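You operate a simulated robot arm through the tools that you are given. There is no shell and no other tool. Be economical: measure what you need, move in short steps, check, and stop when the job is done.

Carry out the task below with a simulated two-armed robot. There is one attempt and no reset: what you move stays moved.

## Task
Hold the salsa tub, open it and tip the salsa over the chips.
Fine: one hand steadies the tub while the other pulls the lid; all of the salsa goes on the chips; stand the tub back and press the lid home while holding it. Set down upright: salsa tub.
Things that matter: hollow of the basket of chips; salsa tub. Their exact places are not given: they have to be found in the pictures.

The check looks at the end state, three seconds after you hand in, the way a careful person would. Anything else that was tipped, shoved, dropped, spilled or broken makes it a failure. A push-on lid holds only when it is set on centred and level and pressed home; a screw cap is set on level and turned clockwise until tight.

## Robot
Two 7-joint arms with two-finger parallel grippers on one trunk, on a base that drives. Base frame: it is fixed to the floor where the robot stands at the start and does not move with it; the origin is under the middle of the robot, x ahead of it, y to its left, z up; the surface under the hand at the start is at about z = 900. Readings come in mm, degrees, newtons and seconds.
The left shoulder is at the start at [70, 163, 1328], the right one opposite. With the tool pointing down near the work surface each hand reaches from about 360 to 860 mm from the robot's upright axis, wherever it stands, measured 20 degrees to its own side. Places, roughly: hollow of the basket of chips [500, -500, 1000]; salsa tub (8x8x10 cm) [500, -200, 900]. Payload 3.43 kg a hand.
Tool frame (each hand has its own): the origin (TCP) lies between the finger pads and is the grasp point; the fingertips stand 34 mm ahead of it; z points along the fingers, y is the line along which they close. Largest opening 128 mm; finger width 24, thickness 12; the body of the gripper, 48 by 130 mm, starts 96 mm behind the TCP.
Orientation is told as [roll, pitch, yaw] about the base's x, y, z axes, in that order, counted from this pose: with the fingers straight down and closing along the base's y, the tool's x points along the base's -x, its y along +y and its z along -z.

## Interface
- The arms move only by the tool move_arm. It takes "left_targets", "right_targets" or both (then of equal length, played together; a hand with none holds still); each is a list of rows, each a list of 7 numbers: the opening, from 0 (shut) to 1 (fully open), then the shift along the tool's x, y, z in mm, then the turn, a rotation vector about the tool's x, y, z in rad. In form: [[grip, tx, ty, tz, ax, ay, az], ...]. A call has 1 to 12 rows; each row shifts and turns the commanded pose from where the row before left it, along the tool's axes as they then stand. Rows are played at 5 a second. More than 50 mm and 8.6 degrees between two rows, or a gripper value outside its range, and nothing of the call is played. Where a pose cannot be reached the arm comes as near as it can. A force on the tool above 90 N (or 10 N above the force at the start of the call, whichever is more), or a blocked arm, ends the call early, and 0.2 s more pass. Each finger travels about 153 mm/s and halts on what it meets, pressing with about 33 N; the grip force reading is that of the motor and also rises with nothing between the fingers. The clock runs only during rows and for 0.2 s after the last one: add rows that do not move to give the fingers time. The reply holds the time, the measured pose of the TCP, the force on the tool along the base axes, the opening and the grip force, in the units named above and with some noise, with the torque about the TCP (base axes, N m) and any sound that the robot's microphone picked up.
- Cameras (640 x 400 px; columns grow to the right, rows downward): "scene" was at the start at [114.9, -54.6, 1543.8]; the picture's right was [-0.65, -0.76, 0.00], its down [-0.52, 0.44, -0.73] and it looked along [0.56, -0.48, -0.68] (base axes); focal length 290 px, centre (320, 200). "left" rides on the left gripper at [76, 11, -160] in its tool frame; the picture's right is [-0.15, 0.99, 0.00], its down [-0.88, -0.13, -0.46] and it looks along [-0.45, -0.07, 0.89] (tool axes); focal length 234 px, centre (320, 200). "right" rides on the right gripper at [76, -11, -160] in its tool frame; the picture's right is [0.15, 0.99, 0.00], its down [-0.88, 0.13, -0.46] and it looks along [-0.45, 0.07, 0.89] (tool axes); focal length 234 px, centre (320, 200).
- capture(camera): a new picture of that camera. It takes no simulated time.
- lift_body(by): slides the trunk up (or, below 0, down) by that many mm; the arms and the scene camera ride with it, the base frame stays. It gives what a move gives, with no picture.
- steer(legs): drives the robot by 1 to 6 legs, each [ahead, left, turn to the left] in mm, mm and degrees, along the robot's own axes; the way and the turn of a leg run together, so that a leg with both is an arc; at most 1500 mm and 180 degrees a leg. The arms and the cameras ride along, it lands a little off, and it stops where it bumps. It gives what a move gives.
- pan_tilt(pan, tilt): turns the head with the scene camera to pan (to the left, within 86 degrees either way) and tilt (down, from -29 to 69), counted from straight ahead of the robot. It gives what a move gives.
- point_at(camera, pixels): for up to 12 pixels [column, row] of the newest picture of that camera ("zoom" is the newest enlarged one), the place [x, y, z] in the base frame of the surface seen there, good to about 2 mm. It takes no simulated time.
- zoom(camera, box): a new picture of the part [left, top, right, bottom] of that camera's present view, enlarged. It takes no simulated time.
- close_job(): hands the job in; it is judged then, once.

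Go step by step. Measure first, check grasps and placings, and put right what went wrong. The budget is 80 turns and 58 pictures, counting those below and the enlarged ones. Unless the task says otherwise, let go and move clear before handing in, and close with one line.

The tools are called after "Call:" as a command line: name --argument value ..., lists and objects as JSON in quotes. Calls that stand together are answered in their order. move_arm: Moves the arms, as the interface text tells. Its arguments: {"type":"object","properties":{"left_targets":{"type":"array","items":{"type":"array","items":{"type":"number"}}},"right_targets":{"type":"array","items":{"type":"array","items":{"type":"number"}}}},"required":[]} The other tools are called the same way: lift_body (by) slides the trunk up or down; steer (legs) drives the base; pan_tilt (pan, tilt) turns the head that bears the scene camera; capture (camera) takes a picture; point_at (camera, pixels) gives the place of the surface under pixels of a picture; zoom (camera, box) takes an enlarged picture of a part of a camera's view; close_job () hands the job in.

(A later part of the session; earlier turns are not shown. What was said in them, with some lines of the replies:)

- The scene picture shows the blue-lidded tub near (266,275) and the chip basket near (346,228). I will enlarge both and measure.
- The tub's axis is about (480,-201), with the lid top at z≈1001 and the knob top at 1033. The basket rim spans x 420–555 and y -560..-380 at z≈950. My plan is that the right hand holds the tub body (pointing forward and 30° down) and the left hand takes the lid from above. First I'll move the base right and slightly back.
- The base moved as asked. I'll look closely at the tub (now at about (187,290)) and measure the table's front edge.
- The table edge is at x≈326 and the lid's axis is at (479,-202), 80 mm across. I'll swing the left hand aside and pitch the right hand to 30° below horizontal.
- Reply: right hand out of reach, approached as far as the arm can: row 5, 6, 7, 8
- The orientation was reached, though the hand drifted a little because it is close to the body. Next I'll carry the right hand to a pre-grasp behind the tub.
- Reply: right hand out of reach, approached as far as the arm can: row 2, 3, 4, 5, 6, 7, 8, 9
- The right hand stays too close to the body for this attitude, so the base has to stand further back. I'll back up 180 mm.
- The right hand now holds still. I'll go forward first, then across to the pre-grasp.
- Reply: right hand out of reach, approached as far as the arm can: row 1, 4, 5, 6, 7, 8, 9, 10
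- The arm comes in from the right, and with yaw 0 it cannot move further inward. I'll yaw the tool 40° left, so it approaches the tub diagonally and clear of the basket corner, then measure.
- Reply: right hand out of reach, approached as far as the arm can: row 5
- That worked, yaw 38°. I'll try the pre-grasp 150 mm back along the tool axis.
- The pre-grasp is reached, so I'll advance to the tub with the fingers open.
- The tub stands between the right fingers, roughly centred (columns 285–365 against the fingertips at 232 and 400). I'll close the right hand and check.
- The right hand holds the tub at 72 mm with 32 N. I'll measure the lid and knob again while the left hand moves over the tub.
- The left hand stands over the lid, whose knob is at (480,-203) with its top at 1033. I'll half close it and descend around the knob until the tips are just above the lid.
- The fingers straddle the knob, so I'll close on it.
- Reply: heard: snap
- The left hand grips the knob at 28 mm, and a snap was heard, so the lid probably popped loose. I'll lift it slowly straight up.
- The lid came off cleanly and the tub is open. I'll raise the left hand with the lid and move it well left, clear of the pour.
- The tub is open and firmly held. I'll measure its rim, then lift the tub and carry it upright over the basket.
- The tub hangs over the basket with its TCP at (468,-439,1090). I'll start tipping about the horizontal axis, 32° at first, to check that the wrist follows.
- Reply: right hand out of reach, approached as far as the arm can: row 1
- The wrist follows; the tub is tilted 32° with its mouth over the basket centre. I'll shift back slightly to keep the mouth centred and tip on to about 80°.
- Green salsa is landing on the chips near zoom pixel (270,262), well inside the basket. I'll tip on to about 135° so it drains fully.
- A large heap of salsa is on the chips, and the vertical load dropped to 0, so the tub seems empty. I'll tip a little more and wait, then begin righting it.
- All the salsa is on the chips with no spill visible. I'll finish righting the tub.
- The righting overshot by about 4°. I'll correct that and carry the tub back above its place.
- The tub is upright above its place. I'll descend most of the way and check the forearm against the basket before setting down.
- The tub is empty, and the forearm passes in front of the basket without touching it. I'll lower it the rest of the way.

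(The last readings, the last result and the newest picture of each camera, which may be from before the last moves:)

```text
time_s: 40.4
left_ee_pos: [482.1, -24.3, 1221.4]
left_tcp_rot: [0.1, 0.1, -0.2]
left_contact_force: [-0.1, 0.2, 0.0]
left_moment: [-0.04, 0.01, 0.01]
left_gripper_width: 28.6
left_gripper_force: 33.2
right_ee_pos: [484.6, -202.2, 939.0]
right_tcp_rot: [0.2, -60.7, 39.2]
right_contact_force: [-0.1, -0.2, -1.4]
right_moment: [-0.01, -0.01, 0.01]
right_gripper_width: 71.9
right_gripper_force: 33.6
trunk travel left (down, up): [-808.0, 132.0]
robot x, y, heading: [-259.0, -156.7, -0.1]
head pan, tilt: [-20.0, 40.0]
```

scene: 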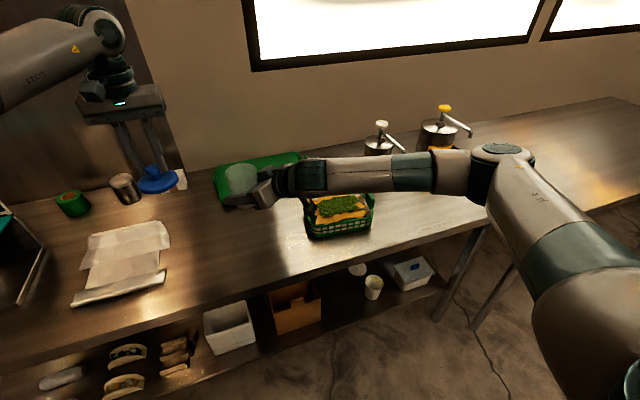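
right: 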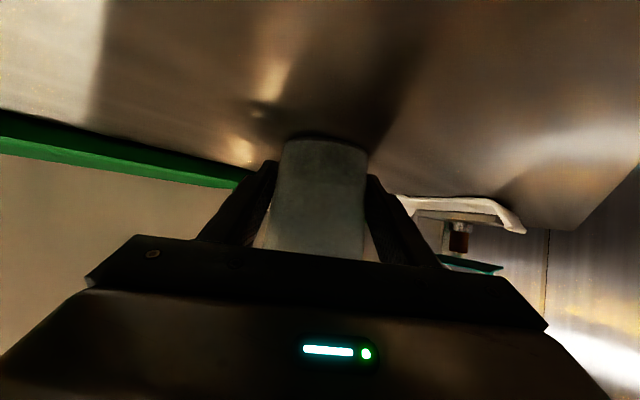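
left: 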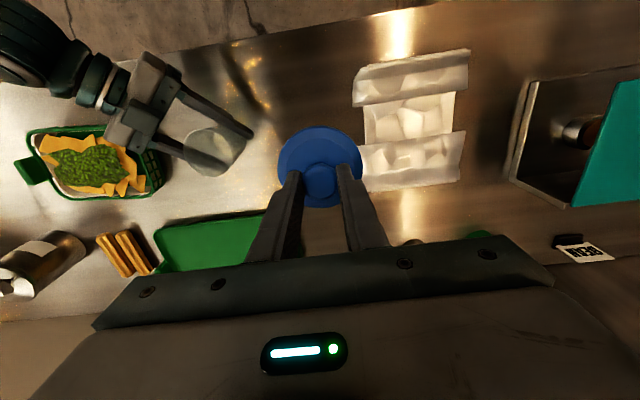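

There is no contact yet. I'll trim the pitch by 0.8° and lower in millimetre steps.

Call:
move_arm --right_targets '[[0.3, 0, 0, 0, 0, 0.014, 0.003], [0.3, 1.3, 0, 0.75, 0, 0, 0], [0.3, 1.3, 0, 0.75, 0, 0, 0], [0.3, 0, 0, 0, 0, 0, 0]]'

Call:
zoom --camera "scene" --box '[220, 180, 300, 250]'

```text
time_s: 41.4
left_ee_pos: [483.1, -25.5, 1220.6]
left_tcp_rot: [0.0, 0.1, 0.0]
left_contact_force: [0.2, 0.2, -0.8]
left_moment: [-0.01, 0.01, -0.01]
left_gripper_width: 28.6
left_gripper_force: 32.5
right_ee_pos: [485.2, -202.8, 935.5]
right_tcp_rot: [0.5, -59.9, 39.0]
right_contact_force: [-1.0, 0.9, 0.2]
right_moment: [-0.03, -0.03, 0.05]
right_gripper_width: 71.8
right_gripper_force: 32.8
trunk travel left (down, up): [-808.0, 132.0]
robot x, y, heading: [-260.9, -153.3, -0.1]
head pan, tilt: [-20.0, 40.0]
```

```text
5.71 times, centred on (260, 215) of scene
```

zoom: 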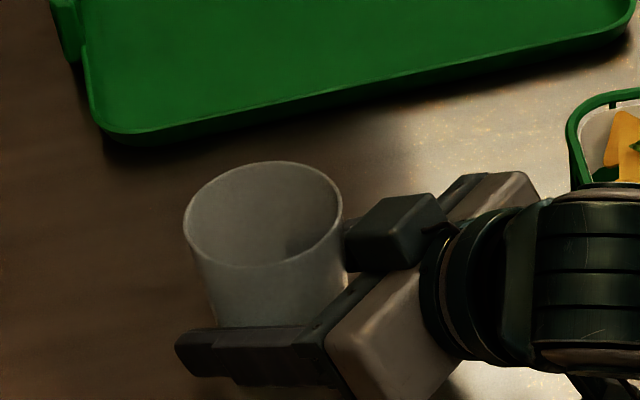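

The tub appears to stand about on the table. I'll measure its rim for level and centre, and press down 1.5 mm to confirm contact.

Call:
point_at --camera "zoom" --pixels '[[185, 228], [342, 208], [265, 268], [266, 163], [220, 257], [318, 247], [210, 184], [322, 178]]'

Call:
move_arm --right_targets '[[0.3, 1.3, 0, 0.75, 0, 0, 0], [0.3, 0, 0, 0, 0, 0, 0], [0.3, 0, 0, 0, 0, 0, 0]]'

```text
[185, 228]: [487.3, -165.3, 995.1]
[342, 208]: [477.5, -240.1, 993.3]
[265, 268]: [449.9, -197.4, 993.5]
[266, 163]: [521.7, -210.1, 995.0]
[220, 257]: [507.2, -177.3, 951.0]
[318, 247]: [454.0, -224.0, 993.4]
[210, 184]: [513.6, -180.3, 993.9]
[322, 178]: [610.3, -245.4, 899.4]
```

```text
time_s: 42.1
left_ee_pos: [480.2, -25.0, 1221.6]
left_tcp_rot: [0.0, -0.1, -0.1]
left_contact_force: [0.4, -0.2, -0.2]
left_moment: [0.03, -0.01, 0.01]
left_gripper_width: 28.4
left_gripper_force: 33.1
right_ee_pos: [484.3, -201.6, 934.9]
right_tcp_rot: [0.3, -60.0, 39.0]
right_contact_force: [2.8, 0.0, 6.7]
right_moment: [-0.13, -0.07, 0.06]
right_gripper_width: 72.0
right_gripper_force: 32.9
trunk travel left (down, up): [-808.0, 132.0]
robot x, y, heading: [-264.8, -151.7, -0.3]
head pan, tilt: [-20.0, 40.0]
```

The tub rests on the table (6.7 N up) with its rim level and centred near (485,-203). Next I'll measure how the lid sits in the left hand.

Call:
zoom --camera "scene" --box '[110, 120, 210, 210]'

Call:
point_at --camera "left" --pixels '[[280, 168], [360, 168], [320, 131], [292, 141], [349, 141], [320, 147], [305, 150], [335, 150], [320, 190], [320, 203]]'

```text
4.44 times, centred on (160, 165) of scene
```

zoom: 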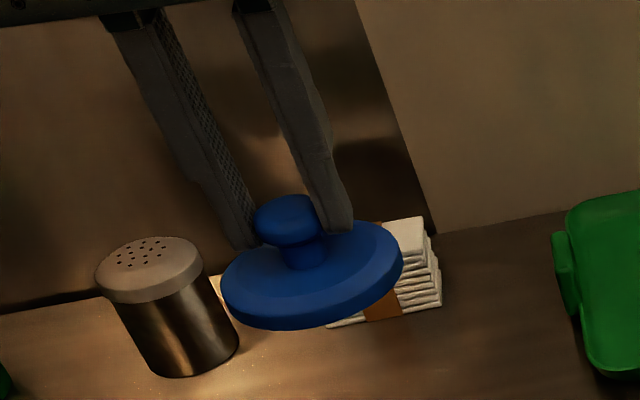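

```text
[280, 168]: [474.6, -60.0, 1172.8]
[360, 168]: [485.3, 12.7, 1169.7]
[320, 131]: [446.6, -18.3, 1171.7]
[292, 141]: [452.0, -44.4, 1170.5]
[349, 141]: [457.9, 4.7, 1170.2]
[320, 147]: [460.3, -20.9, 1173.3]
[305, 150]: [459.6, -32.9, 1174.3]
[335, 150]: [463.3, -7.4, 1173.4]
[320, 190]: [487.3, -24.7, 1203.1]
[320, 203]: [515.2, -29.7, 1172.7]
```

The lid hangs level with its top at z≈1172 and its centre about 1 mm off the TCP; the knob slid 8 mm in the grip. I'll bring it over the tub's centre and stop above the rim.

Call:
move_arm --left_targets '[[0.05, -1, -44.8, 0, 0, 0, 0], [0.05, -1, -44.7, 0, 0, 0, 0], [0.05, -1, -44.7, 0, 0, 0, 0], [0.05, -1, -44.7, 0, 0, 0, 0], [0.05, 0, 0, 45, 0, 0, 0], [0.05, 0, 0, 45, 0, 0, 0], [0.05, 0, 0, 45, 0, 0, 0], [0.05, 0, 0, 0, 0, 0, 0]]'

Call:
zoom --camera "scene" --box '[210, 160, 310, 250]'

Call:
capture --camera "left"

```text
time_s: 44.0
left_ee_pos: [483.3, -204.2, 1085.4]
left_tcp_rot: [0.0, 0.0, 0.0]
left_contact_force: [0.1, -0.2, -0.2]
left_moment: [0.01, 0.02, -0.02]
left_gripper_width: 28.2
left_gripper_force: 32.8
right_ee_pos: [482.8, -201.6, 935.1]
right_tcp_rot: [0.4, -59.9, 39.0]
right_contact_force: [-0.1, -0.7, 9.1]
right_moment: [-0.09, 0.04, -0.01]
right_gripper_width: 72.0
right_gripper_force: 33.2
trunk travel left (down, up): [-808.0, 132.0]
robot x, y, heading: [-260.3, -152.3, -0.1]
head pan, tilt: [-20.0, 40.0]
```

```text
4.44 times, centred on (260, 205) of scene
```

zoom: 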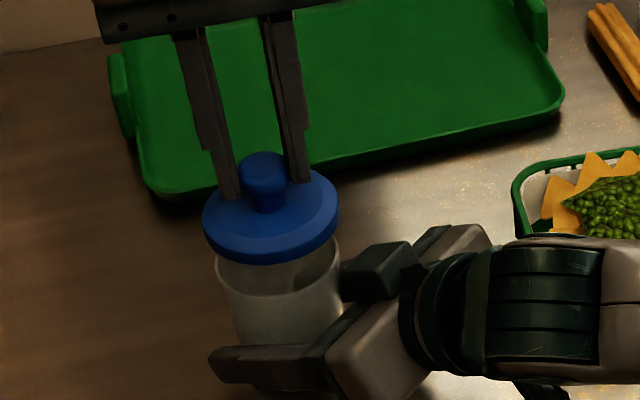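

```text
26 pictures are left
```

left: 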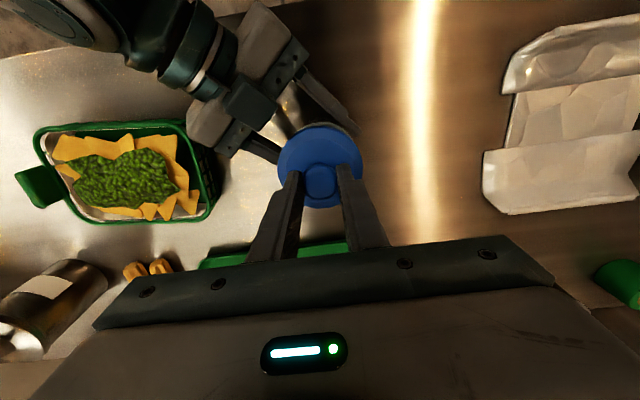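

The lid hangs over the rim. I'll measure the lid and the visible front rim in this same picture to align them.

Call:
point_at --camera "zoom" --pixels '[[206, 220], [336, 205], [270, 245], [300, 238], [235, 240], [272, 296], [245, 291], [305, 290], [219, 270], [337, 265], [265, 160], [320, 280]]'

Call:
point_at --camera "left" --pixels '[[280, 168], [360, 168], [320, 131], [292, 141], [349, 141], [320, 203]]'

Call:
move_arm --left_targets '[[0.05, 0, 0, 0, 0, 0, 0]]'

```text
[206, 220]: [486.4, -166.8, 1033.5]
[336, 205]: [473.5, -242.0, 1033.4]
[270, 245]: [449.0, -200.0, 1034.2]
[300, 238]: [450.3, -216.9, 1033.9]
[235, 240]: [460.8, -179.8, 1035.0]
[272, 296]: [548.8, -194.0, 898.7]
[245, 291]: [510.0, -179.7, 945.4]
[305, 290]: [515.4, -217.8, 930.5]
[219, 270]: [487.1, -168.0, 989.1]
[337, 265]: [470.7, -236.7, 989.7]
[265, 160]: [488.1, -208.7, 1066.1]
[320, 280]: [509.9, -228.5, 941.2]
```

```text
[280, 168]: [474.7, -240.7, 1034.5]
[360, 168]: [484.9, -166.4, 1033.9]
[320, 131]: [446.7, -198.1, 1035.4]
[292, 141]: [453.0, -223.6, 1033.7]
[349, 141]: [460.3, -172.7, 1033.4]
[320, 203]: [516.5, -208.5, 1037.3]
```

```text
time_s: 44.4
left_ee_pos: [482.9, -205.0, 1085.3]
left_tcp_rot: [0.1, 0.0, -0.1]
left_contact_force: [-0.4, -0.5, -0.8]
left_moment: [0.01, 0.01, 0.02]
left_gripper_width: 28.7
left_gripper_force: 32.9
right_ee_pos: [482.9, -201.9, 933.9]
right_tcp_rot: [0.4, -60.0, 38.9]
right_contact_force: [-0.3, -0.2, 9.9]
right_moment: [-0.2, 0.04, 0.01]
right_gripper_width: 71.8
right_gripper_force: 33.0
trunk travel left (down, up): [-808.0, 132.0]
robot x, y, heading: [-261.3, -151.3, -0.2]
head pan, tilt: [-20.0, 40.0]
```

Lid and rim agree to within about 2 mm; the lid should go about +1.4 in x and +1 in y. I'll apply that, lower to just above the rim and look closely.

Call:
move_arm --left_targets '[[0.05, -1.4, 1, 10, 0, 0, 0], [0.05, 0, 0, 10, 0, 0, 0], [0.05, 0, 0, 0, 0, 0, 0]]'

Call:
zoom --camera "scene" --box '[230, 185, 300, 240]'

Call:
zoom --camera "right" --box '[220, 100, 420, 280]'

```text
time_s: 45.1
left_ee_pos: [485.4, -203.4, 1064.4]
left_tcp_rot: [0.0, 0.0, -0.2]
left_contact_force: [0.5, 0.0, 0.0]
left_moment: [0.0, -0.01, -0.04]
left_gripper_width: 28.6
left_gripper_force: 33.0
right_ee_pos: [483.6, -201.6, 934.8]
right_tcp_rot: [0.4, -59.8, 39.0]
right_contact_force: [0.2, 0.6, 8.4]
right_moment: [-0.15, 0.03, 0.0]
right_gripper_width: 71.7
right_gripper_force: 33.0
trunk travel left (down, up): [-808.0, 132.0]
robot x, y, heading: [-262.8, -152.6, -0.2]
head pan, tilt: [-20.0, 40.0]
```

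```text
7.27 times, centred on (265, 212) of scene
```

zoom: 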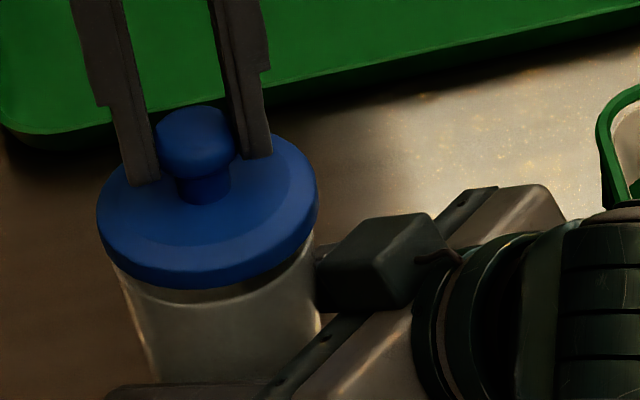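

```text
2.22 times, centred on (320, 190) of right
```

zoom: 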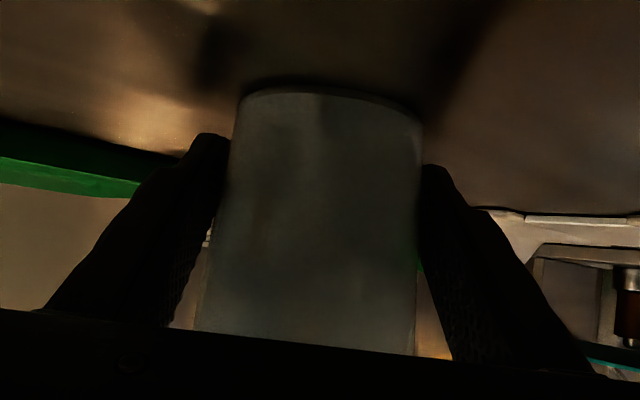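

The lid looks centred over the rim (lid columns 97–318, rim 112–316). I'll lower it in small steps onto the tub.

Call:
move_arm --left_targets '[[0.05, 0, 0, 3, 0, 0, 0], [0.05, 0, 0, 3, 0, 0, 0], [0.05, 0, 0, 2, 0, 0, 0], [0.05, 0, 0, 2, 0, 0, 0], [0.05, 0, 0, 2, 0, 0, 0], [0.05, 0, 0, 0, 0, 0, 0]]'

Call:
zoom --camera "scene" --box '[230, 185, 300, 240]'

```text
time_s: 46.5
left_ee_pos: [486.2, -203.1, 1054.7]
left_tcp_rot: [-0.1, 0.0, -0.1]
left_contact_force: [0.2, 0.2, 0.1]
left_moment: [0.01, 0.01, 0.03]
left_gripper_width: 28.8
left_gripper_force: 32.5
right_ee_pos: [483.4, -203.6, 934.5]
right_tcp_rot: [0.4, -59.8, 39.1]
right_contact_force: [0.9, 0.2, 7.8]
right_moment: [-0.05, 0.02, 0.0]
right_gripper_width: 71.8
right_gripper_force: 32.9
trunk travel left (down, up): [-808.0, 132.0]
robot x, y, heading: [-263.9, -151.4, -0.2]
head pan, tilt: [-20.0, 40.0]
```

```text
7.27 times, centred on (265, 212) of scene
```

zoom: 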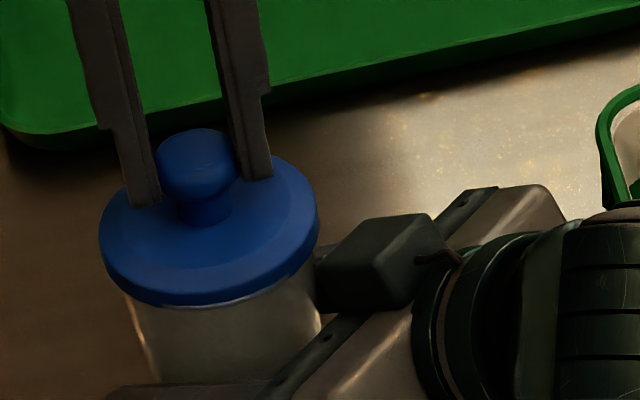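

There is no contact force yet and the rim is just below the lid. I'll go on in 1 mm steps.

Call:
move_arm --left_targets '[[0.05, 0, 0, 1, 0, 0, 0], [0.05, 0, 0, 1, 0, 0, 0], [0.05, 0, 0, 1, 0, 0, 0], [0.05, 0, 0, 1, 0, 0, 0], [0.05, 0, 0, 1, 0, 0, 0], [0.05, 0, 0, 0, 0, 0, 0]]'

Call:
zoom --camera "scene" --box '[230, 185, 300, 240]'

```text
time_s: 48.0
left_ee_pos: [485.6, -201.4, 1050.9]
left_tcp_rot: [-0.1, -0.1, -0.1]
left_contact_force: [-4.3, 0.0, 9.9]
left_moment: [0.0, 0.27, -0.01]
left_gripper_width: 28.7
left_gripper_force: 32.6
right_ee_pos: [483.0, -202.3, 933.9]
right_tcp_rot: [0.3, -59.8, 39.0]
right_contact_force: [6.0, 1.3, 1.6]
right_moment: [-0.13, 0.14, 0.03]
right_gripper_width: 71.7
right_gripper_force: 32.5
trunk travel left (down, up): [-808.0, 132.0]
robot x, y, heading: [-259.6, -157.0, -0.1]
head pan, tilt: [-20.0, 40.0]
```

```text
7.27 times, centred on (265, 212) of scene
```

zoom: 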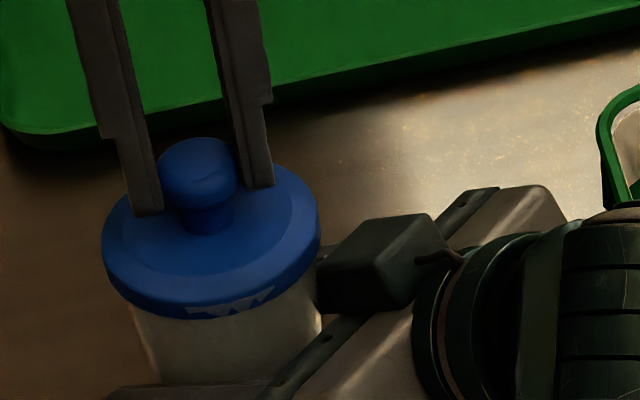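

Contact gave 9.9 N up and 4.3 N towards -x, and the rim pokes at the lid's front edge (235,305), so the lid sits about 1.5 mm too far ahead. I'll raise it, shift back 1.5 mm and lower again.

Call:
move_arm --left_targets '[[0.05, 0, 0, -4, 0, 0, 0], [0.05, 1.7, 0, 0, 0, 0, 0], [0.05, 0, 0, 2, 0, 0, 0], [0.05, 0, 0, 1, 0, 0, 0], [0.05, 0, 0, 1, 0, 0, 0], [0.05, 0, 0, 0, 0, 0, 0]]'

Call:
zoom --camera "scene" --box '[230, 185, 300, 240]'

```text
time_s: 49.4
left_ee_pos: [484.6, -201.5, 1050.7]
left_tcp_rot: [-0.1, 0.0, -0.2]
left_contact_force: [-11.5, -0.9, 20.1]
left_moment: [-0.01, 0.65, 0.01]
left_gripper_width: 28.3
left_gripper_force: 32.4
right_ee_pos: [482.3, -202.4, 934.9]
right_tcp_rot: [0.2, -59.8, 39.1]
right_contact_force: [14.9, 2.4, -4.1]
right_moment: [-0.05, 0.39, -0.01]
right_gripper_width: 71.5
right_gripper_force: 33.2
trunk travel left (down, up): [-808.0, 132.0]
robot x, y, heading: [-259.0, -156.0, 0.1]
head pan, tilt: [-20.0, 40.0]
heard: snap
```

```text
7.27 times, centred on (265, 212) of scene
```

zoom: 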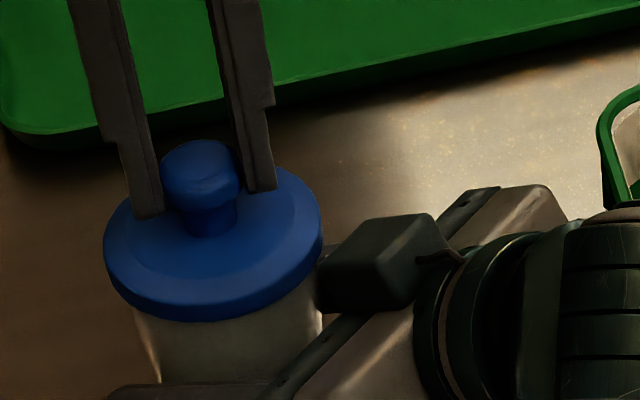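

A snap was heard and the lid now sits flush. I'll release the knob, raise the hand, and measure the lid.

Call:
move_arm --left_targets '[[0.15, 0, 0, 0, 0, 0, 0], [0.4, 0, 0, 0, 0, 0, 0], [0.45, 0, 0, -10, 0, 0, 0], [0.45, 0, 0, -40, 0, 0, 0], [0.45, 0, 0, -40, 0, 0, 0], [0.45, 0, 0, 0, 0, 0, 0]]'

Call:
zoom --camera "scene" --box '[230, 185, 300, 240]'

Call:
point_at --camera "zoom" --pixels '[[110, 235], [315, 215], [200, 290], [150, 205], [275, 190], [200, 145], [260, 275], [140, 280], [215, 255]]'

```text
time_s: 50.8
left_ee_pos: [485.0, -203.1, 1136.6]
left_tcp_rot: [0.0, 0.0, -0.1]
left_contact_force: [-0.6, 0.3, 0.0]
left_moment: [0.03, 0.01, -0.02]
left_gripper_width: 57.8
left_gripper_force: 0.1
right_ee_pos: [482.8, -201.9, 934.7]
right_tcp_rot: [0.6, -59.9, 39.0]
right_contact_force: [-1.5, 0.3, 5.0]
right_moment: [-0.02, -0.06, -0.03]
right_gripper_width: 71.5
right_gripper_force: 33.0
trunk travel left (down, up): [-808.0, 132.0]
robot x, y, heading: [-261.6, -152.0, -0.3]
head pan, tilt: [-20.0, 40.0]
```

```text
7.27 times, centred on (265, 212) of scene
```

zoom: 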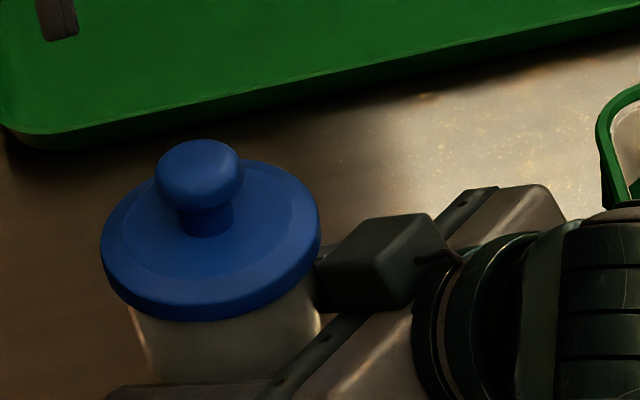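

```text
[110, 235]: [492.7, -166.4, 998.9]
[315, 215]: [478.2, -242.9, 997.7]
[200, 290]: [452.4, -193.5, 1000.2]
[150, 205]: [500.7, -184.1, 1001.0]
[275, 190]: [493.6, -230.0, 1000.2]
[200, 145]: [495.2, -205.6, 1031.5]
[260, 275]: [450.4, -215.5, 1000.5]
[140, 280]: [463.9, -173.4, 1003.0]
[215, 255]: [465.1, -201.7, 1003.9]
```

The lid's top is at z≈1000–1001 all round, so it is home and level. For certainty I'll press on the knob with closed fingertips while the right hand holds the tub.

Call:
move_arm --left_targets '[[0, -1, -1, 0, 0, 0, 0], [0, 0, 0, 30, 0, 0, 0], [0, 0, 0, 30, 0, 0, 0], [0, 0, 0, 5, 0, 0, 0], [0, 0, 0, 2, 0, 0, 0], [0, 0, 0, 2, 0, 0, 0], [0, 0, 0, 1, 0, 0, 0], [0, 0, 0, 1, 0, 0, 0], [0, 0, 0, 1, 0, 0, 0]]'

```text
time_s: 52.8
left_ee_pos: [485.3, -203.4, 1067.0]
left_tcp_rot: [0.1, 0.0, 0.0]
left_contact_force: [-1.4, -0.4, 4.0]
left_moment: [0.0, 0.07, 0.02]
left_gripper_width: 0.1
left_gripper_force: 32.5
right_ee_pos: [483.4, -202.1, 934.6]
right_tcp_rot: [0.4, -59.8, 38.9]
right_contact_force: [3.4, 0.6, 2.8]
right_moment: [-0.07, -0.05, 0.02]
right_gripper_width: 71.6
right_gripper_force: 33.2
trunk travel left (down, up): [-808.0, 132.0]
robot x, y, heading: [-260.7, -154.5, -0.2]
head pan, tilt: [-20.0, 40.0]
```

Contact with the knob at 4 N. I'll press 6 mm further for a firm push.

Call:
move_arm --left_targets '[[0, 0, 0, 1.5, 0, 0, 0], [0, 0, 0, 1.5, 0, 0, 0], [0, 0, 0, 1.5, 0, 0, 0], [0, 0, 0, 1.5, 0, 0, 0], [0, 0, 0, 0, 0, 0, 0]]'

```text
time_s: 54.0
left_ee_pos: [483.7, -204.0, 1066.6]
left_tcp_rot: [-0.2, -0.4, 0.0]
left_contact_force: [-12.3, -1.2, 51.4]
left_moment: [-0.05, 0.71, 0.14]
left_gripper_width: 0.1
left_gripper_force: 33.0
right_ee_pos: [482.0, -202.6, 934.8]
right_tcp_rot: [0.3, -59.7, 39.0]
right_contact_force: [21.1, 3.3, -18.3]
right_moment: [-0.02, 0.49, -0.14]
right_gripper_width: 71.5
right_gripper_force: 32.7
trunk travel left (down, up): [-808.0, 132.0]
robot x, y, heading: [-260.6, -150.0, 0.1]
head pan, tilt: [-20.0, 40.0]
```

51 N moved nothing, so the lid is home. I'll raise the left hand, then open the right hand without moving it.

Call:
move_arm --left_targets '[[0, 0, 0, -8, 0, 0, 0], [0, 0, 0, -30, 0, 0, 0], [0, 0, 0, -45, 0, 0, 0], [0, 0, 0, -45, 0, 0, 0], [0, 0, 40, 0, 0, 0, 0], [0, 0, 40, 0, 0, 0, 0], [0, 0, 40, 0, 0, 0, 0], [0, 0, 40, 0, 0, 0, 0]]'

Call:
move_arm --right_targets '[[0.62, 0, 0, 0, 0, 0, 0], [0.8, 0, 0, 0, 0, 0, 0], [1, 0, 0, 0, 0, 0, 0], [1, 0, 0, 0, 0, 0, 0]]'

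Call:
zoom --camera "scene" --box '[220, 170, 340, 260]'

```text
time_s: 55.8
left_ee_pos: [484.2, -41.8, 1191.6]
left_tcp_rot: [-0.2, 0.1, -0.1]
left_contact_force: [0.4, 0.6, 0.2]
left_moment: [0.0, -0.03, 0.02]
left_gripper_width: 0.0
left_gripper_force: 33.3
right_ee_pos: [483.5, -200.8, 933.6]
right_tcp_rot: [0.3, -59.7, 39.1]
right_contact_force: [0.6, -0.6, 3.6]
right_moment: [0.01, -0.16, -0.03]
right_gripper_width: 71.8
right_gripper_force: 33.5
trunk travel left (down, up): [-808.0, 132.0]
robot x, y, heading: [-261.3, -151.5, -0.2]
head pan, tilt: [-20.0, 40.0]
```

```text
time_s: 56.8
left_ee_pos: [486.8, -43.2, 1192.0]
left_tcp_rot: [0.0, 0.0, -0.2]
left_contact_force: [-0.3, 0.4, -0.2]
left_moment: [0.0, -0.01, 0.0]
left_gripper_width: 0.0
left_gripper_force: 33.4
right_ee_pos: [483.1, -202.8, 933.8]
right_tcp_rot: [0.6, -59.8, 38.9]
right_contact_force: [0.4, 1.0, -0.6]
right_moment: [0.01, 0.01, 0.02]
right_gripper_width: 128.1
right_gripper_force: 0.0
trunk travel left (down, up): [-808.0, 132.0]
robot x, y, heading: [-263.1, -150.1, -0.2]
head pan, tilt: [-20.0, 40.0]
```

```text
4.44 times, centred on (280, 215) of scene
```

zoom: 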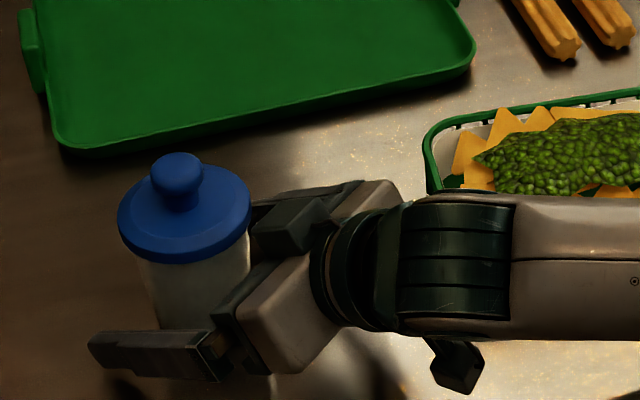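

The tub stands upright and free. I'll back the right hand out along its own axis and then up.

Call:
move_arm --right_targets '[[1, 0, 0, -38, 0, 0, 0], [1, 0, 0, -40, 0, 0, 0], [1, 0, 0, -40, 0, 0, 0], [1, 0, 0, -40, 0, 0, 0], [1, -35, 0, -20, 0, 0, 0], [1, -35, 0, -20, 0, 0, 0], [1, -35, 0, -20, 0, 0, 0], [1, 0, 0, 0, 0, 0, 0]]'

Call:
capture --camera "scene"

Call:
zoom --camera "scene" --box '[210, 150, 410, 280]'

```text
time_s: 58.5
left_ee_pos: [487.3, -44.0, 1189.8]
left_tcp_rot: [-0.1, -0.1, -0.1]
left_contact_force: [0.0, -0.2, 0.3]
left_moment: [-0.01, 0.0, 0.0]
left_gripper_width: 0.2
left_gripper_force: 32.8
right_ee_pos: [381.5, -288.8, 1131.8]
right_tcp_rot: [0.5, -59.9, 38.9]
right_contact_force: [-0.4, 0.0, 0.6]
right_moment: [0.01, -0.01, 0.0]
right_gripper_width: 127.9
right_gripper_force: 0.1
trunk travel left (down, up): [-808.0, 132.0]
robot x, y, heading: [-262.9, -155.1, -0.2]
head pan, tilt: [-20.0, 40.0]
```

```text
18 pictures are left
```

scene: 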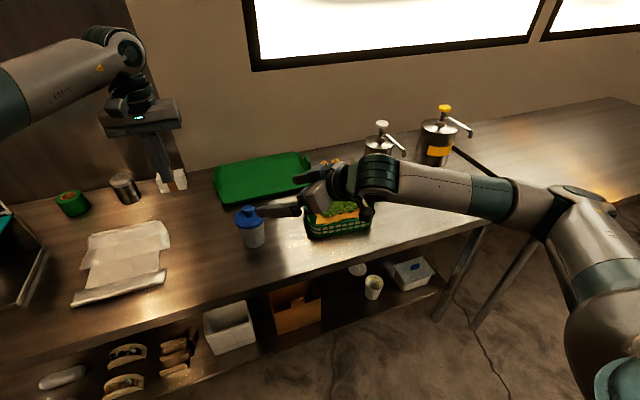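

```text
3.08 times, centred on (310, 215) of scene
```

zoom: 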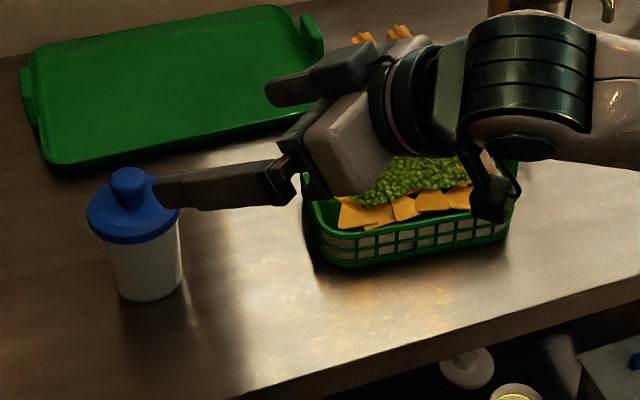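

The tub is upright with its lid pressed home, the salsa is on the chips, nothing else was disturbed, and both hands are clear, so I'm handing in.

Call:
close_job

```text
The job is handed in.
```

The salsa is on the chips with no spill in view. The tub stands upright near its starting spot with its lid snapped on and pressed home, and both hands are clear.
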